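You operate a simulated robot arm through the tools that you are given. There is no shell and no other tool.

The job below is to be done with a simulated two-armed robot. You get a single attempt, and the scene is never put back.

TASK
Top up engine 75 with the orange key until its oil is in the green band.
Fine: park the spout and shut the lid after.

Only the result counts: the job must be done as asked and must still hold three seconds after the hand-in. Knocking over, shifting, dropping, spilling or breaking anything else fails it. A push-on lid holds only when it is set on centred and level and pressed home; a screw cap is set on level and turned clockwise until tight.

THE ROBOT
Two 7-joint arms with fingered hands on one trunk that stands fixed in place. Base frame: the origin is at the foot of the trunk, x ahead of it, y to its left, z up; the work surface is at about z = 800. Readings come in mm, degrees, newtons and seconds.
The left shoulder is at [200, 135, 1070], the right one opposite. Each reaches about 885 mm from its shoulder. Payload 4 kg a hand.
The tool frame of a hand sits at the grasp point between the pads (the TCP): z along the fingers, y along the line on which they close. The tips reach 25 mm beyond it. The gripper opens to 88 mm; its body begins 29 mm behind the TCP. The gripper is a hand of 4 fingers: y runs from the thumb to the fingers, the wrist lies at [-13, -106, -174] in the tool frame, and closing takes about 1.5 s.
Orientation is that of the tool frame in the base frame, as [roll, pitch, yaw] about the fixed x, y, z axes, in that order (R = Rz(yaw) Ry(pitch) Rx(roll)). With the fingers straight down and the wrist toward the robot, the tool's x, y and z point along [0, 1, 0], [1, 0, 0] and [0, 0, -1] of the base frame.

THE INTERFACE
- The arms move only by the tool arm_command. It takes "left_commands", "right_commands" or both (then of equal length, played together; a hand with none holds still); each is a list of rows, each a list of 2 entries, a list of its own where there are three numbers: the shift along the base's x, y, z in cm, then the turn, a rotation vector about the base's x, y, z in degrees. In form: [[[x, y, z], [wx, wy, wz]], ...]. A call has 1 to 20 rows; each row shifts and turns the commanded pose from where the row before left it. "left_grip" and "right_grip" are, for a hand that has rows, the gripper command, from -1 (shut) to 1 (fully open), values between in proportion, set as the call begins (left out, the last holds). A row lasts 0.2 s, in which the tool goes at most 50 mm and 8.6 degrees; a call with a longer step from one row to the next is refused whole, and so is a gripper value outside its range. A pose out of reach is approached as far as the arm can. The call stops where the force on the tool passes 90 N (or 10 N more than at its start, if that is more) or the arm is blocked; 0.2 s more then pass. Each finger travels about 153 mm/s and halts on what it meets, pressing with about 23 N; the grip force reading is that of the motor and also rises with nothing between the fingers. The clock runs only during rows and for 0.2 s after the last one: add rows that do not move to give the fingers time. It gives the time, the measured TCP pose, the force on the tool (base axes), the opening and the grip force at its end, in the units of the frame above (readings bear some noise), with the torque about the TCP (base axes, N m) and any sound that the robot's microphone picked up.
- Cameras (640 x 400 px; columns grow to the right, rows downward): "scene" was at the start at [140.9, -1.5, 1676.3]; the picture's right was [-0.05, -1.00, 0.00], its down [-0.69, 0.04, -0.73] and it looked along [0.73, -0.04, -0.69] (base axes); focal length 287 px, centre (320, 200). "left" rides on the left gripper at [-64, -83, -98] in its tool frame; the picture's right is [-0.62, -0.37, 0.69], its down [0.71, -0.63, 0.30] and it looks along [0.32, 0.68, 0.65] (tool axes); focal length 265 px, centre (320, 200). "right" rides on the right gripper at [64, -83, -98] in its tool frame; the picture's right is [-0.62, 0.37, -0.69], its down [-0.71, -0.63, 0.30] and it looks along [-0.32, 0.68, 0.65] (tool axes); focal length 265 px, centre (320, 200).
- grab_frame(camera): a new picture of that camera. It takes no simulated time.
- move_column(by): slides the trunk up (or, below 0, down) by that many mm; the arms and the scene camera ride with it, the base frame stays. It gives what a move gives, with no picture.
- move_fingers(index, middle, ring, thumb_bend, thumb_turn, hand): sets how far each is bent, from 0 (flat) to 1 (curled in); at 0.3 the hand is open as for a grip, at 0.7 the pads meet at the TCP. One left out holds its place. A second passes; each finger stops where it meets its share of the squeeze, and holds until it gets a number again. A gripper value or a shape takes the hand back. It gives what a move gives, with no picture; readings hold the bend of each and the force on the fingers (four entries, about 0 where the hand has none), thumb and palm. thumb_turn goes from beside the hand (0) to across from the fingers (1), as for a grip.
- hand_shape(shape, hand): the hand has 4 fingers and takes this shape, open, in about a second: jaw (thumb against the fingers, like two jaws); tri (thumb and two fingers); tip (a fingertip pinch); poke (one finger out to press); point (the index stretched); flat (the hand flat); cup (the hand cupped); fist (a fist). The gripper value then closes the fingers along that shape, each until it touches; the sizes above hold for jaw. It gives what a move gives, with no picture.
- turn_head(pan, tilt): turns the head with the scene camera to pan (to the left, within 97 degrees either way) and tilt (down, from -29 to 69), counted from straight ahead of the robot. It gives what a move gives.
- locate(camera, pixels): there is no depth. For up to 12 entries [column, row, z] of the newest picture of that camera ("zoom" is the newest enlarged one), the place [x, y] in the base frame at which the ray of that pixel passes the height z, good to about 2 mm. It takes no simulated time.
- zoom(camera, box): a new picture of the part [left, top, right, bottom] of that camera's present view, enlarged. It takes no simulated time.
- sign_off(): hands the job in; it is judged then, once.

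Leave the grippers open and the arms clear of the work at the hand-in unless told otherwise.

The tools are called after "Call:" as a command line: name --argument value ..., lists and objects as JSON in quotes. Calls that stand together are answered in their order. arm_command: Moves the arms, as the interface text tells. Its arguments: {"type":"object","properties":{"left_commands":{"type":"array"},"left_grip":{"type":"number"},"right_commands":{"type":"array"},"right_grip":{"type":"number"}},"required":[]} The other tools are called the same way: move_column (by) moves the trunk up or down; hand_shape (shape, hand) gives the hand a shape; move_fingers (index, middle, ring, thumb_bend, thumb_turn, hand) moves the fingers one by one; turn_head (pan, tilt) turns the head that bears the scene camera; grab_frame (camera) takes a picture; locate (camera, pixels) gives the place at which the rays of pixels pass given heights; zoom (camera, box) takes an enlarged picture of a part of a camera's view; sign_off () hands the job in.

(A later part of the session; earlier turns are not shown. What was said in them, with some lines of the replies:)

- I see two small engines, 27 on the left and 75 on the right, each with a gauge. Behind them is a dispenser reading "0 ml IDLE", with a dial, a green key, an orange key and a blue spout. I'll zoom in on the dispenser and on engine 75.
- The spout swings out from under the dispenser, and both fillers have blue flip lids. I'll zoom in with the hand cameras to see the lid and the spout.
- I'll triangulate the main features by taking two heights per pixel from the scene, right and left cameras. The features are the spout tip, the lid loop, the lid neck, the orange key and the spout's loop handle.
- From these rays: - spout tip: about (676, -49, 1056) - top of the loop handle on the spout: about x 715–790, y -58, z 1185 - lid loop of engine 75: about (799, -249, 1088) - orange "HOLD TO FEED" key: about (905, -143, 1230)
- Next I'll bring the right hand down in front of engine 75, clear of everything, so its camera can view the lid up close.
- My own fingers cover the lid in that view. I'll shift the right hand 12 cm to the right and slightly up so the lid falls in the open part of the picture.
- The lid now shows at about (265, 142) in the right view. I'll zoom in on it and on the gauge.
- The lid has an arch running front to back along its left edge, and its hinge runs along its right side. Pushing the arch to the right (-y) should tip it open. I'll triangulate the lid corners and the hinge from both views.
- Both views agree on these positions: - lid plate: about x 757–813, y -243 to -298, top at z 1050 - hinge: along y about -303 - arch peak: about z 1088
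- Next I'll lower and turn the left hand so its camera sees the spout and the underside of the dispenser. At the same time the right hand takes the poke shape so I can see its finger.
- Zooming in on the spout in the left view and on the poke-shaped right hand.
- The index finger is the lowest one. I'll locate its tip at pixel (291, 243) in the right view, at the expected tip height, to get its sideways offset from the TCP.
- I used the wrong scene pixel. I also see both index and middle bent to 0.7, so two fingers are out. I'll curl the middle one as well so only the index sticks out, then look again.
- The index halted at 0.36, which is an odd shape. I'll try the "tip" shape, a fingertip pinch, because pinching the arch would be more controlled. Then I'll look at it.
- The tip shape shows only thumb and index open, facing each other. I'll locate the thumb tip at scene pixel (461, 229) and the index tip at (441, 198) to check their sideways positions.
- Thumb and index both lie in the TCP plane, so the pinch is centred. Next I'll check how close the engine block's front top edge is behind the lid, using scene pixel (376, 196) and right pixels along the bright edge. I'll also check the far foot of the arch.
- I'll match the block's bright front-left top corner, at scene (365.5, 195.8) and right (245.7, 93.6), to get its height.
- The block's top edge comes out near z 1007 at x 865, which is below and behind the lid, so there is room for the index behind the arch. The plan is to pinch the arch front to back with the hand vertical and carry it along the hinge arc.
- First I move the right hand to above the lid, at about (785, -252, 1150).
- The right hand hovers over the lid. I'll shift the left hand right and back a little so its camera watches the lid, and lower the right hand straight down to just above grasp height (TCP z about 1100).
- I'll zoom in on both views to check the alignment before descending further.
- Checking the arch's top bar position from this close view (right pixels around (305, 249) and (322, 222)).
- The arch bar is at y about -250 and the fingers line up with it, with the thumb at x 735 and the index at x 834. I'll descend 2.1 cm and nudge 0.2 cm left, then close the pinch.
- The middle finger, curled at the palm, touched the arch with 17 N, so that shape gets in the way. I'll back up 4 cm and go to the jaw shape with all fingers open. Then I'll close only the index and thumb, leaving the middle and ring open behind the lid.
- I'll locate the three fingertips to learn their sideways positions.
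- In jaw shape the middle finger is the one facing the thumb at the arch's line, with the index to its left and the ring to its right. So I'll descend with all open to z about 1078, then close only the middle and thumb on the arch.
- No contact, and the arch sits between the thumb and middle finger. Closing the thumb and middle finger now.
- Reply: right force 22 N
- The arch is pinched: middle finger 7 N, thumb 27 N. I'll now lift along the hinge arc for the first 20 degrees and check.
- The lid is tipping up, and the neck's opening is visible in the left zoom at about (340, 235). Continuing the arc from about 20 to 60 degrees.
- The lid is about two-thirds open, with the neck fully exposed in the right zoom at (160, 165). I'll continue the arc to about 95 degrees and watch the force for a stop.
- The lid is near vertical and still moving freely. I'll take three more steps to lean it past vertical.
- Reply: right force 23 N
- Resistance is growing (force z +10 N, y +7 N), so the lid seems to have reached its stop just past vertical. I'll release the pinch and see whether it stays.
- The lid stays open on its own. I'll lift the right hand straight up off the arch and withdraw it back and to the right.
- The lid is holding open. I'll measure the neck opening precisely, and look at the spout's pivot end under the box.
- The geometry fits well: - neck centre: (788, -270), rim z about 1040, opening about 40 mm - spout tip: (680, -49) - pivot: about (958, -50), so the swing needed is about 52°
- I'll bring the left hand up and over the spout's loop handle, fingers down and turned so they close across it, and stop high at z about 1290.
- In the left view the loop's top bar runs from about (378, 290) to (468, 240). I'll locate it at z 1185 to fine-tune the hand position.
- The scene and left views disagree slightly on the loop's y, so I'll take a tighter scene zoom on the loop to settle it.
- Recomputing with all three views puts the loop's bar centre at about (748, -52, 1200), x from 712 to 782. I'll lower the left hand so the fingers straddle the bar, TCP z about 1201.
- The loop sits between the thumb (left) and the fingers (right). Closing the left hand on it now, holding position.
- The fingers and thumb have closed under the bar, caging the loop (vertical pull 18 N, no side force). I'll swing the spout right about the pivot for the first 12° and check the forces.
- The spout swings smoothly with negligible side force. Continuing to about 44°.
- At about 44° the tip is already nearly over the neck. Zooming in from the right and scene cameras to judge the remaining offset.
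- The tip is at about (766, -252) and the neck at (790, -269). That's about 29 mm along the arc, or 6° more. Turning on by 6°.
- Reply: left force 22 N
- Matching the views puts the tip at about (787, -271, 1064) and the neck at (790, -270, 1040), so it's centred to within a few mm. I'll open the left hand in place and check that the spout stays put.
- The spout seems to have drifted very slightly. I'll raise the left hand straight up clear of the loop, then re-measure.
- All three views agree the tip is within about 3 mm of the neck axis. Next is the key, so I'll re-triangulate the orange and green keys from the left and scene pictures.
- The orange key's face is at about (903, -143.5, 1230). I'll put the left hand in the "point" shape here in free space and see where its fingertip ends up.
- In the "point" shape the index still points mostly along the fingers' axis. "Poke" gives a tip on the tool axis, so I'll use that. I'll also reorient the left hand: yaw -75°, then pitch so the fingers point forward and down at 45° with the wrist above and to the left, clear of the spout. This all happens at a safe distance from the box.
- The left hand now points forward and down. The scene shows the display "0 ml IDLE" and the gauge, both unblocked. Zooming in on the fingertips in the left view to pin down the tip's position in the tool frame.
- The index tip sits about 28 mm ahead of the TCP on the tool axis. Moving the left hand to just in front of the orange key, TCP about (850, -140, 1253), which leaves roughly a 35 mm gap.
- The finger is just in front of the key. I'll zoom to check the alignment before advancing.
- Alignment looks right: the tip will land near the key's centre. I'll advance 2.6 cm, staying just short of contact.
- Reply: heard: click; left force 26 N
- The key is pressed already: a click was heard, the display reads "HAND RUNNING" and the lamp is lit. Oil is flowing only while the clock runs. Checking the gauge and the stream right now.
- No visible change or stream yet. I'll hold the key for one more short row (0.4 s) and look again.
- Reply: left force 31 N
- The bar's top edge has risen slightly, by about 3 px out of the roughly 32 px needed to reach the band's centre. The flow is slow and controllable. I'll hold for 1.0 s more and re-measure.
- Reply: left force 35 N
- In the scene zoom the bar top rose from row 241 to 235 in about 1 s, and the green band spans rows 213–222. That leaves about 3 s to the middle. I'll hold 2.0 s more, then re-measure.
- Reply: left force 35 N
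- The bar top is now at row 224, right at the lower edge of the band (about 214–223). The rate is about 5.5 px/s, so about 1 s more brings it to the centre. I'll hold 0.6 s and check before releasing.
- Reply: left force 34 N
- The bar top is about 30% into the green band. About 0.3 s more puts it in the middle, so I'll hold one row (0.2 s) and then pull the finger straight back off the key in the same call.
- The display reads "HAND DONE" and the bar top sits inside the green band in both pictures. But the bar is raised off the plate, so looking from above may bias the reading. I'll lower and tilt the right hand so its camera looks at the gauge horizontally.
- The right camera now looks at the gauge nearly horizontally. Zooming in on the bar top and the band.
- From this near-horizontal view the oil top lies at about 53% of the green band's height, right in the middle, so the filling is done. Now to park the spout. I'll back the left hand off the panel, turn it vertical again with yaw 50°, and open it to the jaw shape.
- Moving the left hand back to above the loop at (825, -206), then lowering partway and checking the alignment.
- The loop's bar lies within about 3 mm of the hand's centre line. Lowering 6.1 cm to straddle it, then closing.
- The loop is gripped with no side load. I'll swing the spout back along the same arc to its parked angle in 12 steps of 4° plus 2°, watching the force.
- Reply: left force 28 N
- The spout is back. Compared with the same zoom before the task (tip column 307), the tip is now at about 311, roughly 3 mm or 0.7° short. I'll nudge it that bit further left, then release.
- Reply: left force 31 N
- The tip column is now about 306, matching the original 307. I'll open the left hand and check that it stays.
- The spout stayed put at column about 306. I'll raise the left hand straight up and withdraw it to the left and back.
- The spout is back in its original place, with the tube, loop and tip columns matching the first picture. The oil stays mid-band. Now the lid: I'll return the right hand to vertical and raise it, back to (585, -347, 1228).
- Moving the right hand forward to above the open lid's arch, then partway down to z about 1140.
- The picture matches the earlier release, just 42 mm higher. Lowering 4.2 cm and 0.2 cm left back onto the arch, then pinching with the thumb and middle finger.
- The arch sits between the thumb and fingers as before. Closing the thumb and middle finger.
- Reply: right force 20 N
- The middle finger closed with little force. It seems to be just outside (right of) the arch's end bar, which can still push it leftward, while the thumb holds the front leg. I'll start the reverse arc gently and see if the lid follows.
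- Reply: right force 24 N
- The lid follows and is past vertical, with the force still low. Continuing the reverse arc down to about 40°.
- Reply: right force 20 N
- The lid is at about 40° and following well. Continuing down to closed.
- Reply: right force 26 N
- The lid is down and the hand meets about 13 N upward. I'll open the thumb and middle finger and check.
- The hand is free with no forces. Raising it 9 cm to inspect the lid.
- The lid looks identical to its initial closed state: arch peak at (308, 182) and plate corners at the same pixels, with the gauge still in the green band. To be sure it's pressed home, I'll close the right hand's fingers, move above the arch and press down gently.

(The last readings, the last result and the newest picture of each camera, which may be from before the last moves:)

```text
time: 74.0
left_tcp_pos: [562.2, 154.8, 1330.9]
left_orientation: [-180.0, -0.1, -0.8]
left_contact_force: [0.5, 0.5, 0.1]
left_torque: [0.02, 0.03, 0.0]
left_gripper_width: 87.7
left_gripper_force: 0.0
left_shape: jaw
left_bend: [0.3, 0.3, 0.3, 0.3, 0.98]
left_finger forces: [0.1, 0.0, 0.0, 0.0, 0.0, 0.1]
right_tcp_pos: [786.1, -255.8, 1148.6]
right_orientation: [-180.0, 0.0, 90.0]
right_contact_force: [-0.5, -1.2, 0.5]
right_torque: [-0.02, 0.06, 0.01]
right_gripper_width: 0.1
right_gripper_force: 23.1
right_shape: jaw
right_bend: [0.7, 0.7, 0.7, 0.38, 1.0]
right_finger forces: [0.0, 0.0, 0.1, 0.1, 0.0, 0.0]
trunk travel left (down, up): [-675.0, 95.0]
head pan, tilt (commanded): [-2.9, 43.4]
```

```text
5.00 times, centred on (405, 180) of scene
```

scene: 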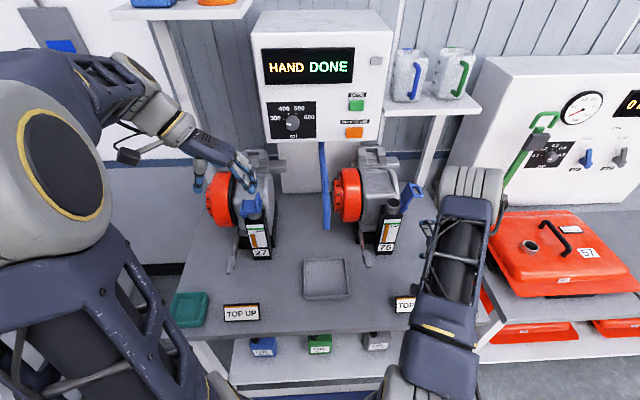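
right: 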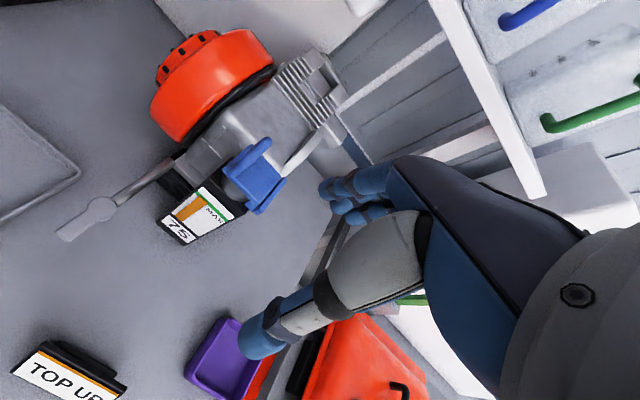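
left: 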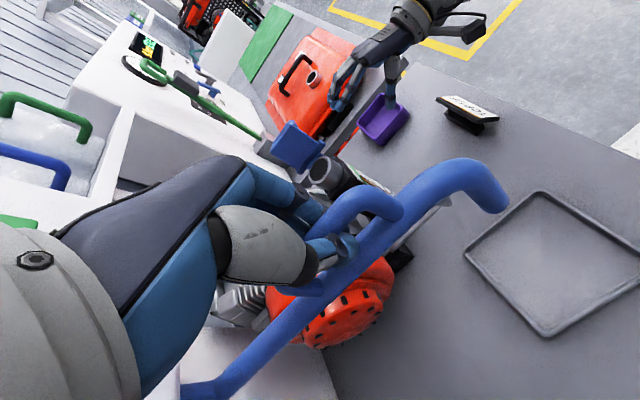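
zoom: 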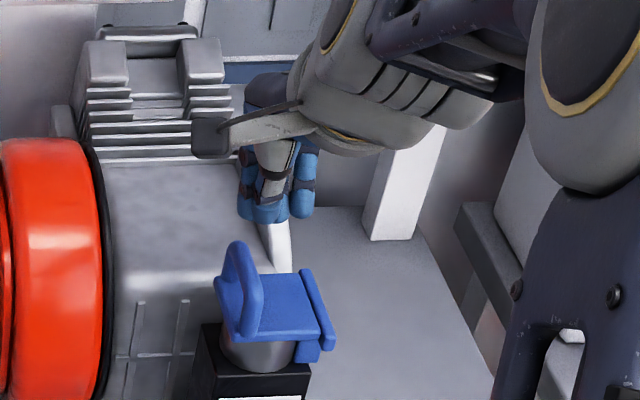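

The closed fingertips hover about 35 mm above the arch. Lowering in small steps until there is a gentle push.

Call:
arm_command --right_commands '[[[0, 0, -1.5], [0, 0, 0]], [[0, 0, -1.2], [0, 0, 0]], [[0, 0, -0.5], [0, 0, 0]], [[0, 0, -0.4], [0, 0, 0]]]'

```text
time: 75.0
left_tcp_pos: [562.7, 155.6, 1332.4]
left_orientation: [-179.9, 0.0, -0.8]
left_contact_force: [-0.2, -0.4, 0.5]
left_torque: [-0.01, -0.02, -0.01]
left_gripper_width: 87.6
left_gripper_force: 0.1
left_shape: jaw
left_bend: [0.3, 0.3, 0.3, 0.3, 0.98]
left_finger forces: [0.0, 0.0, 0.0, 0.0, 0.1, 0.1]
right_tcp_pos: [786.2, -254.5, 1115.2]
right_orientation: [179.8, 0.1, 90.0]
right_contact_force: [-4.1, 0.4, 17.4]
right_torque: [0.01, 0.14, 0.02]
right_gripper_width: 0.1
right_gripper_force: 23.8
right_shape: jaw
right_bend: [0.7, 0.7, 0.7, 0.38, 1.0]
right_finger forces: [0.0, 0.0, 0.0, 0.1, 37.5, 0.1]
trunk travel left (down, up): [-675.0, 95.0]
head pan, tilt (commanded): [-2.9, 43.4]
```

Contact with the arch at 17 N, and the lid isn't yielding. One slightly firmer push, then lift off and withdraw.

Call:
arm_command --right_commands '[[[0, 0, -0.4], [0, 0, 0]], [[0, 0, 0], [0, 0, 0]]]'

Call:
arm_command --right_commands '[[[0, 0, 3], [0, 0, 0]], [[0, 0, 3], [0, 0, 0]], [[0, 0, 3], [0, 0, 0]], [[-4, -1, 2], [0, 0, 0]], [[-4, -2, 2], [0, 0, 0]], [[-4, -2, 2], [0, 0, 0]], [[-4, -2, 2], [0, 0, 0]], [[-3, -2, 2], [0, 0, 0]], [[0, 0, 3], [0, 0, 0]], [[0, 0, 3], [0, 0, 0]]]' --right_grip -1

Call:
zoom --camera "scene" --box '[360, 170, 420, 210]'

Call:
zoom --camera "scene" --box '[370, 205, 410, 245]'

Call:
grab_frame --camera "scene"

```text
time: 75.6
left_tcp_pos: [561.8, 155.6, 1333.5]
left_orientation: [-180.0, -0.1, -0.9]
left_contact_force: [0.0, 0.0, 0.3]
left_torque: [-0.02, 0.01, 0.01]
left_gripper_width: 87.5
left_gripper_force: 0.1
left_shape: jaw
left_bend: [0.3, 0.3, 0.3, 0.3, 0.98]
left_finger forces: [0.1, 0.0, 0.0, 0.1, 0.0, 0.0]
right_tcp_pos: [787.1, -253.9, 1114.4]
right_orientation: [179.4, 0.1, 89.9]
right_contact_force: [-6.9, 2.9, 46.0]
right_torque: [0.14, 0.21, 0.0]
right_gripper_width: 0.0
right_gripper_force: 22.5
right_shape: jaw
right_bend: [0.7, 0.7, 0.7, 0.38, 1.0]
right_finger forces: [0.0, 0.0, 0.0, 0.0, 60.8, 0.0]
trunk travel left (down, up): [-675.0, 95.0]
head pan, tilt (commanded): [-2.9, 43.4]
```

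```text
time: 77.8
left_tcp_pos: [563.6, 155.3, 1332.8]
left_orientation: [-179.9, 0.0, -0.9]
left_contact_force: [-0.7, -0.1, 0.6]
left_torque: [-0.02, 0.0, 0.0]
left_gripper_width: 87.5
left_gripper_force: 0.1
left_shape: jaw
left_bend: [0.3, 0.3, 0.3, 0.3, 0.98]
left_finger forces: [0.0, 0.0, 0.1, 0.0, 0.0, 0.0]
right_tcp_pos: [595.0, -341.7, 1358.4]
right_orientation: [179.9, 0.0, 90.0]
right_contact_force: [0.2, -0.2, 1.2]
right_torque: [0.01, 0.01, -0.01]
right_gripper_width: 0.1
right_gripper_force: 23.3
right_shape: jaw
right_bend: [0.7, 0.7, 0.7, 0.38, 1.0]
right_finger forces: [0.0, 0.0, 0.1, 0.1, 0.0, 0.0]
trunk travel left (down, up): [-675.0, 95.0]
head pan, tilt (commanded): [-2.9, 43.4]
```

```text
10.00 times, centred on (390, 190) of scene
```

zoom: 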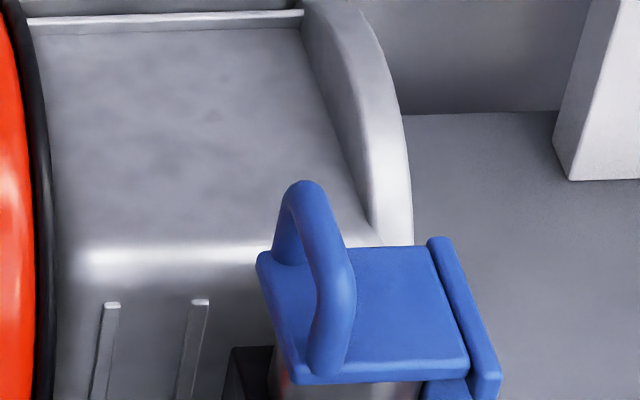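

```text
10.00 times, centred on (390, 225) of scene
```

zoom: 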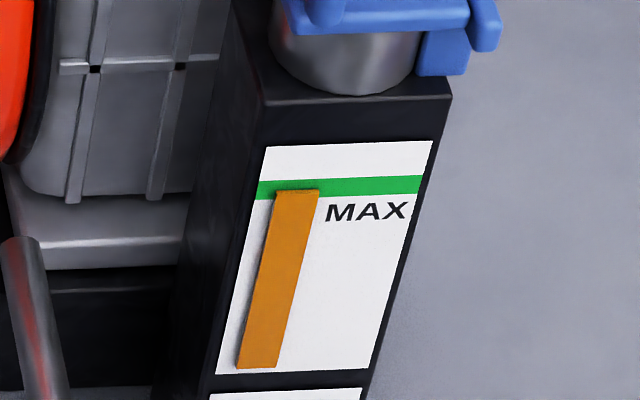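

```text
taken
```

scene: 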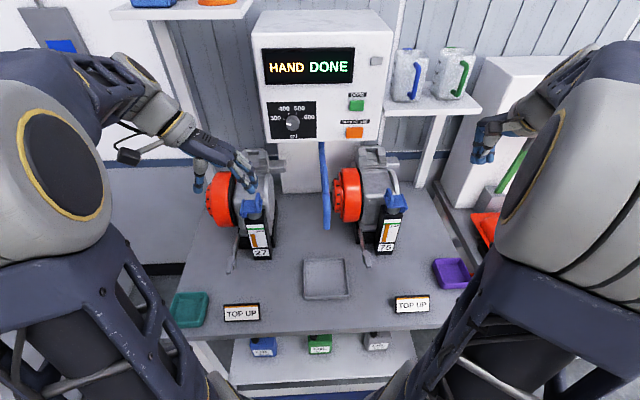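

The lid didn't budge under 46 N, the oil is in the band and the spout is parked. I'll now open the right hand and move both arms back to their starting places.

Call:
arm_command --left_commands '[[[0.5, 2, 2], [0, 0, 0]], [[0.5, 2, 2], [0, 0, 0]], [[0.5, 2, 2], [0, 0, 0]], [[0.5, 2, 2], [0, 0, 0]], [[0.5, 0.8, 2], [0, 0, 0]], [[0, 0, 0], [0, 0, 0]], [[0, 0, 0], [0, 0, 0]], [[0, 0, 0], [0, 0, 0]]]' --right_commands '[[[-0.6, 1, 2], [0, 0, 0]], [[-0.6, 1, 2], [0, 0, 0]], [[-0.6, 1, 2], [0, 0, 0]], [[-0.6, 1, 2], [0, 0, 0]], [[-0.6, 1, 2], [0, 0, 0]], [[0, 0, 0], [0, 0, 0]], [[0, 0, 0], [0, 0, 0]], [[0, 0, 0], [0, 0, 0]]]' --left_grip 1 --right_grip 1

Call:
grab_frame --camera "scene"

Call:
grab_frame --camera "right"

Call:
zoom --camera "scene" --box '[290, 130, 430, 310]'

Call:
zoom --camera "right" --box '[40, 20, 300, 240]'

```text
time: 79.6
left_tcp_pos: [588.0, 243.6, 1429.4]
left_orientation: [180.0, 0.0, -0.8]
left_contact_force: [0.1, 0.2, -0.1]
left_torque: [0.01, -0.01, -0.01]
left_gripper_width: 87.7
left_gripper_force: 0.0
left_shape: jaw
left_bend: [0.3, 0.3, 0.3, 0.3, 0.98]
left_finger forces: [0.1, 0.1, 0.0, 0.0, 0.1, 0.0]
right_tcp_pos: [564.5, -293.4, 1456.6]
right_orientation: [180.0, 0.0, 90.0]
right_contact_force: [-0.4, 0.0, 0.9]
right_torque: [0.0, -0.02, 0.03]
right_gripper_width: 87.6
right_gripper_force: 0.2
right_shape: jaw
right_bend: [0.3, 0.3, 0.3, 0.3, 0.98]
right_finger forces: [0.0, 0.0, 0.0, 0.1, 0.0, 0.0]
trunk travel left (down, up): [-675.0, 95.0]
head pan, tilt (commanded): [-2.9, 43.4]
```

```text
taken
```

scene: 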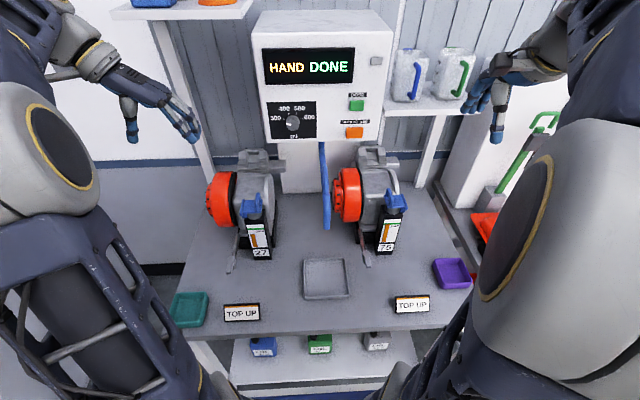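

```text
taken
```

right: 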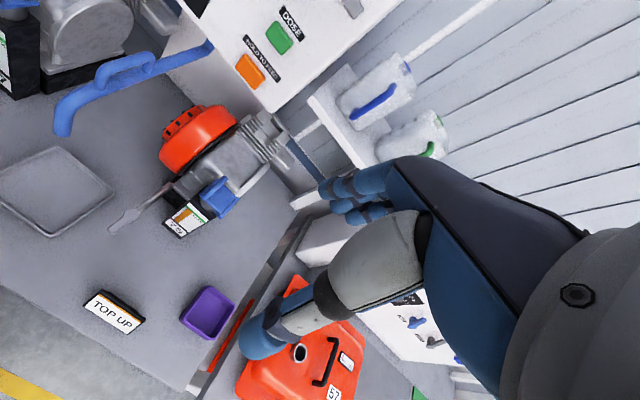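

```text
2.22 times, centred on (360, 220) of scene
```

zoom: 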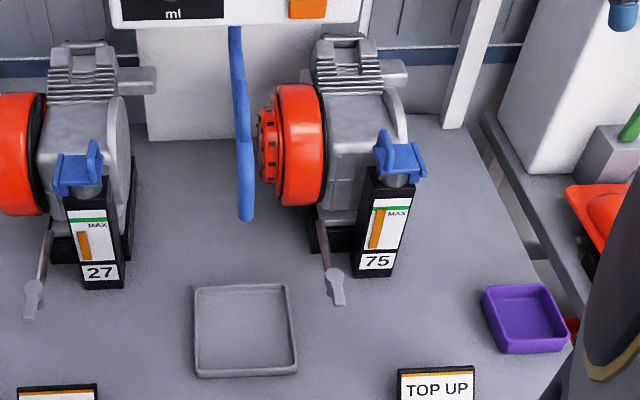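

```text
1.82 times, centred on (170, 130) of right
```

zoom: 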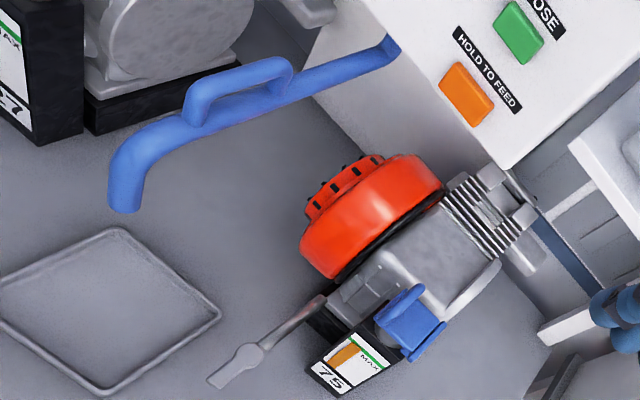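

Final check:
- **Oil:** engine 75's level is in the green band.
- **Lid:** shut, matching its first picture.
- **Spout:** parked at its original position.
- **Surroundings:** I see no oil on the table and nothing else looks moved.
- **Arms:** both hands are open and clear of the work.

Handing in.

Call:
sign_off

```text
The job is handed in.
```

Engine 75 is topped up with the orange key. In a near-level camera view, the oil top sat at about the middle of the green band.

- **Spout:** it's parked again, matching its position in the first pictures to within about 1 mm.
- **Lid:** it's shut in the same position as at the start, and it didn't move when I pressed on it with 46 N.
- **Surroundings:** I saw no oil on the table, and nothing else looked moved.
- **Arms:** both hands are open and back near their starting places.

The dispenser display still reads "HAND DONE" rather than "IDLE" as it did at the start.
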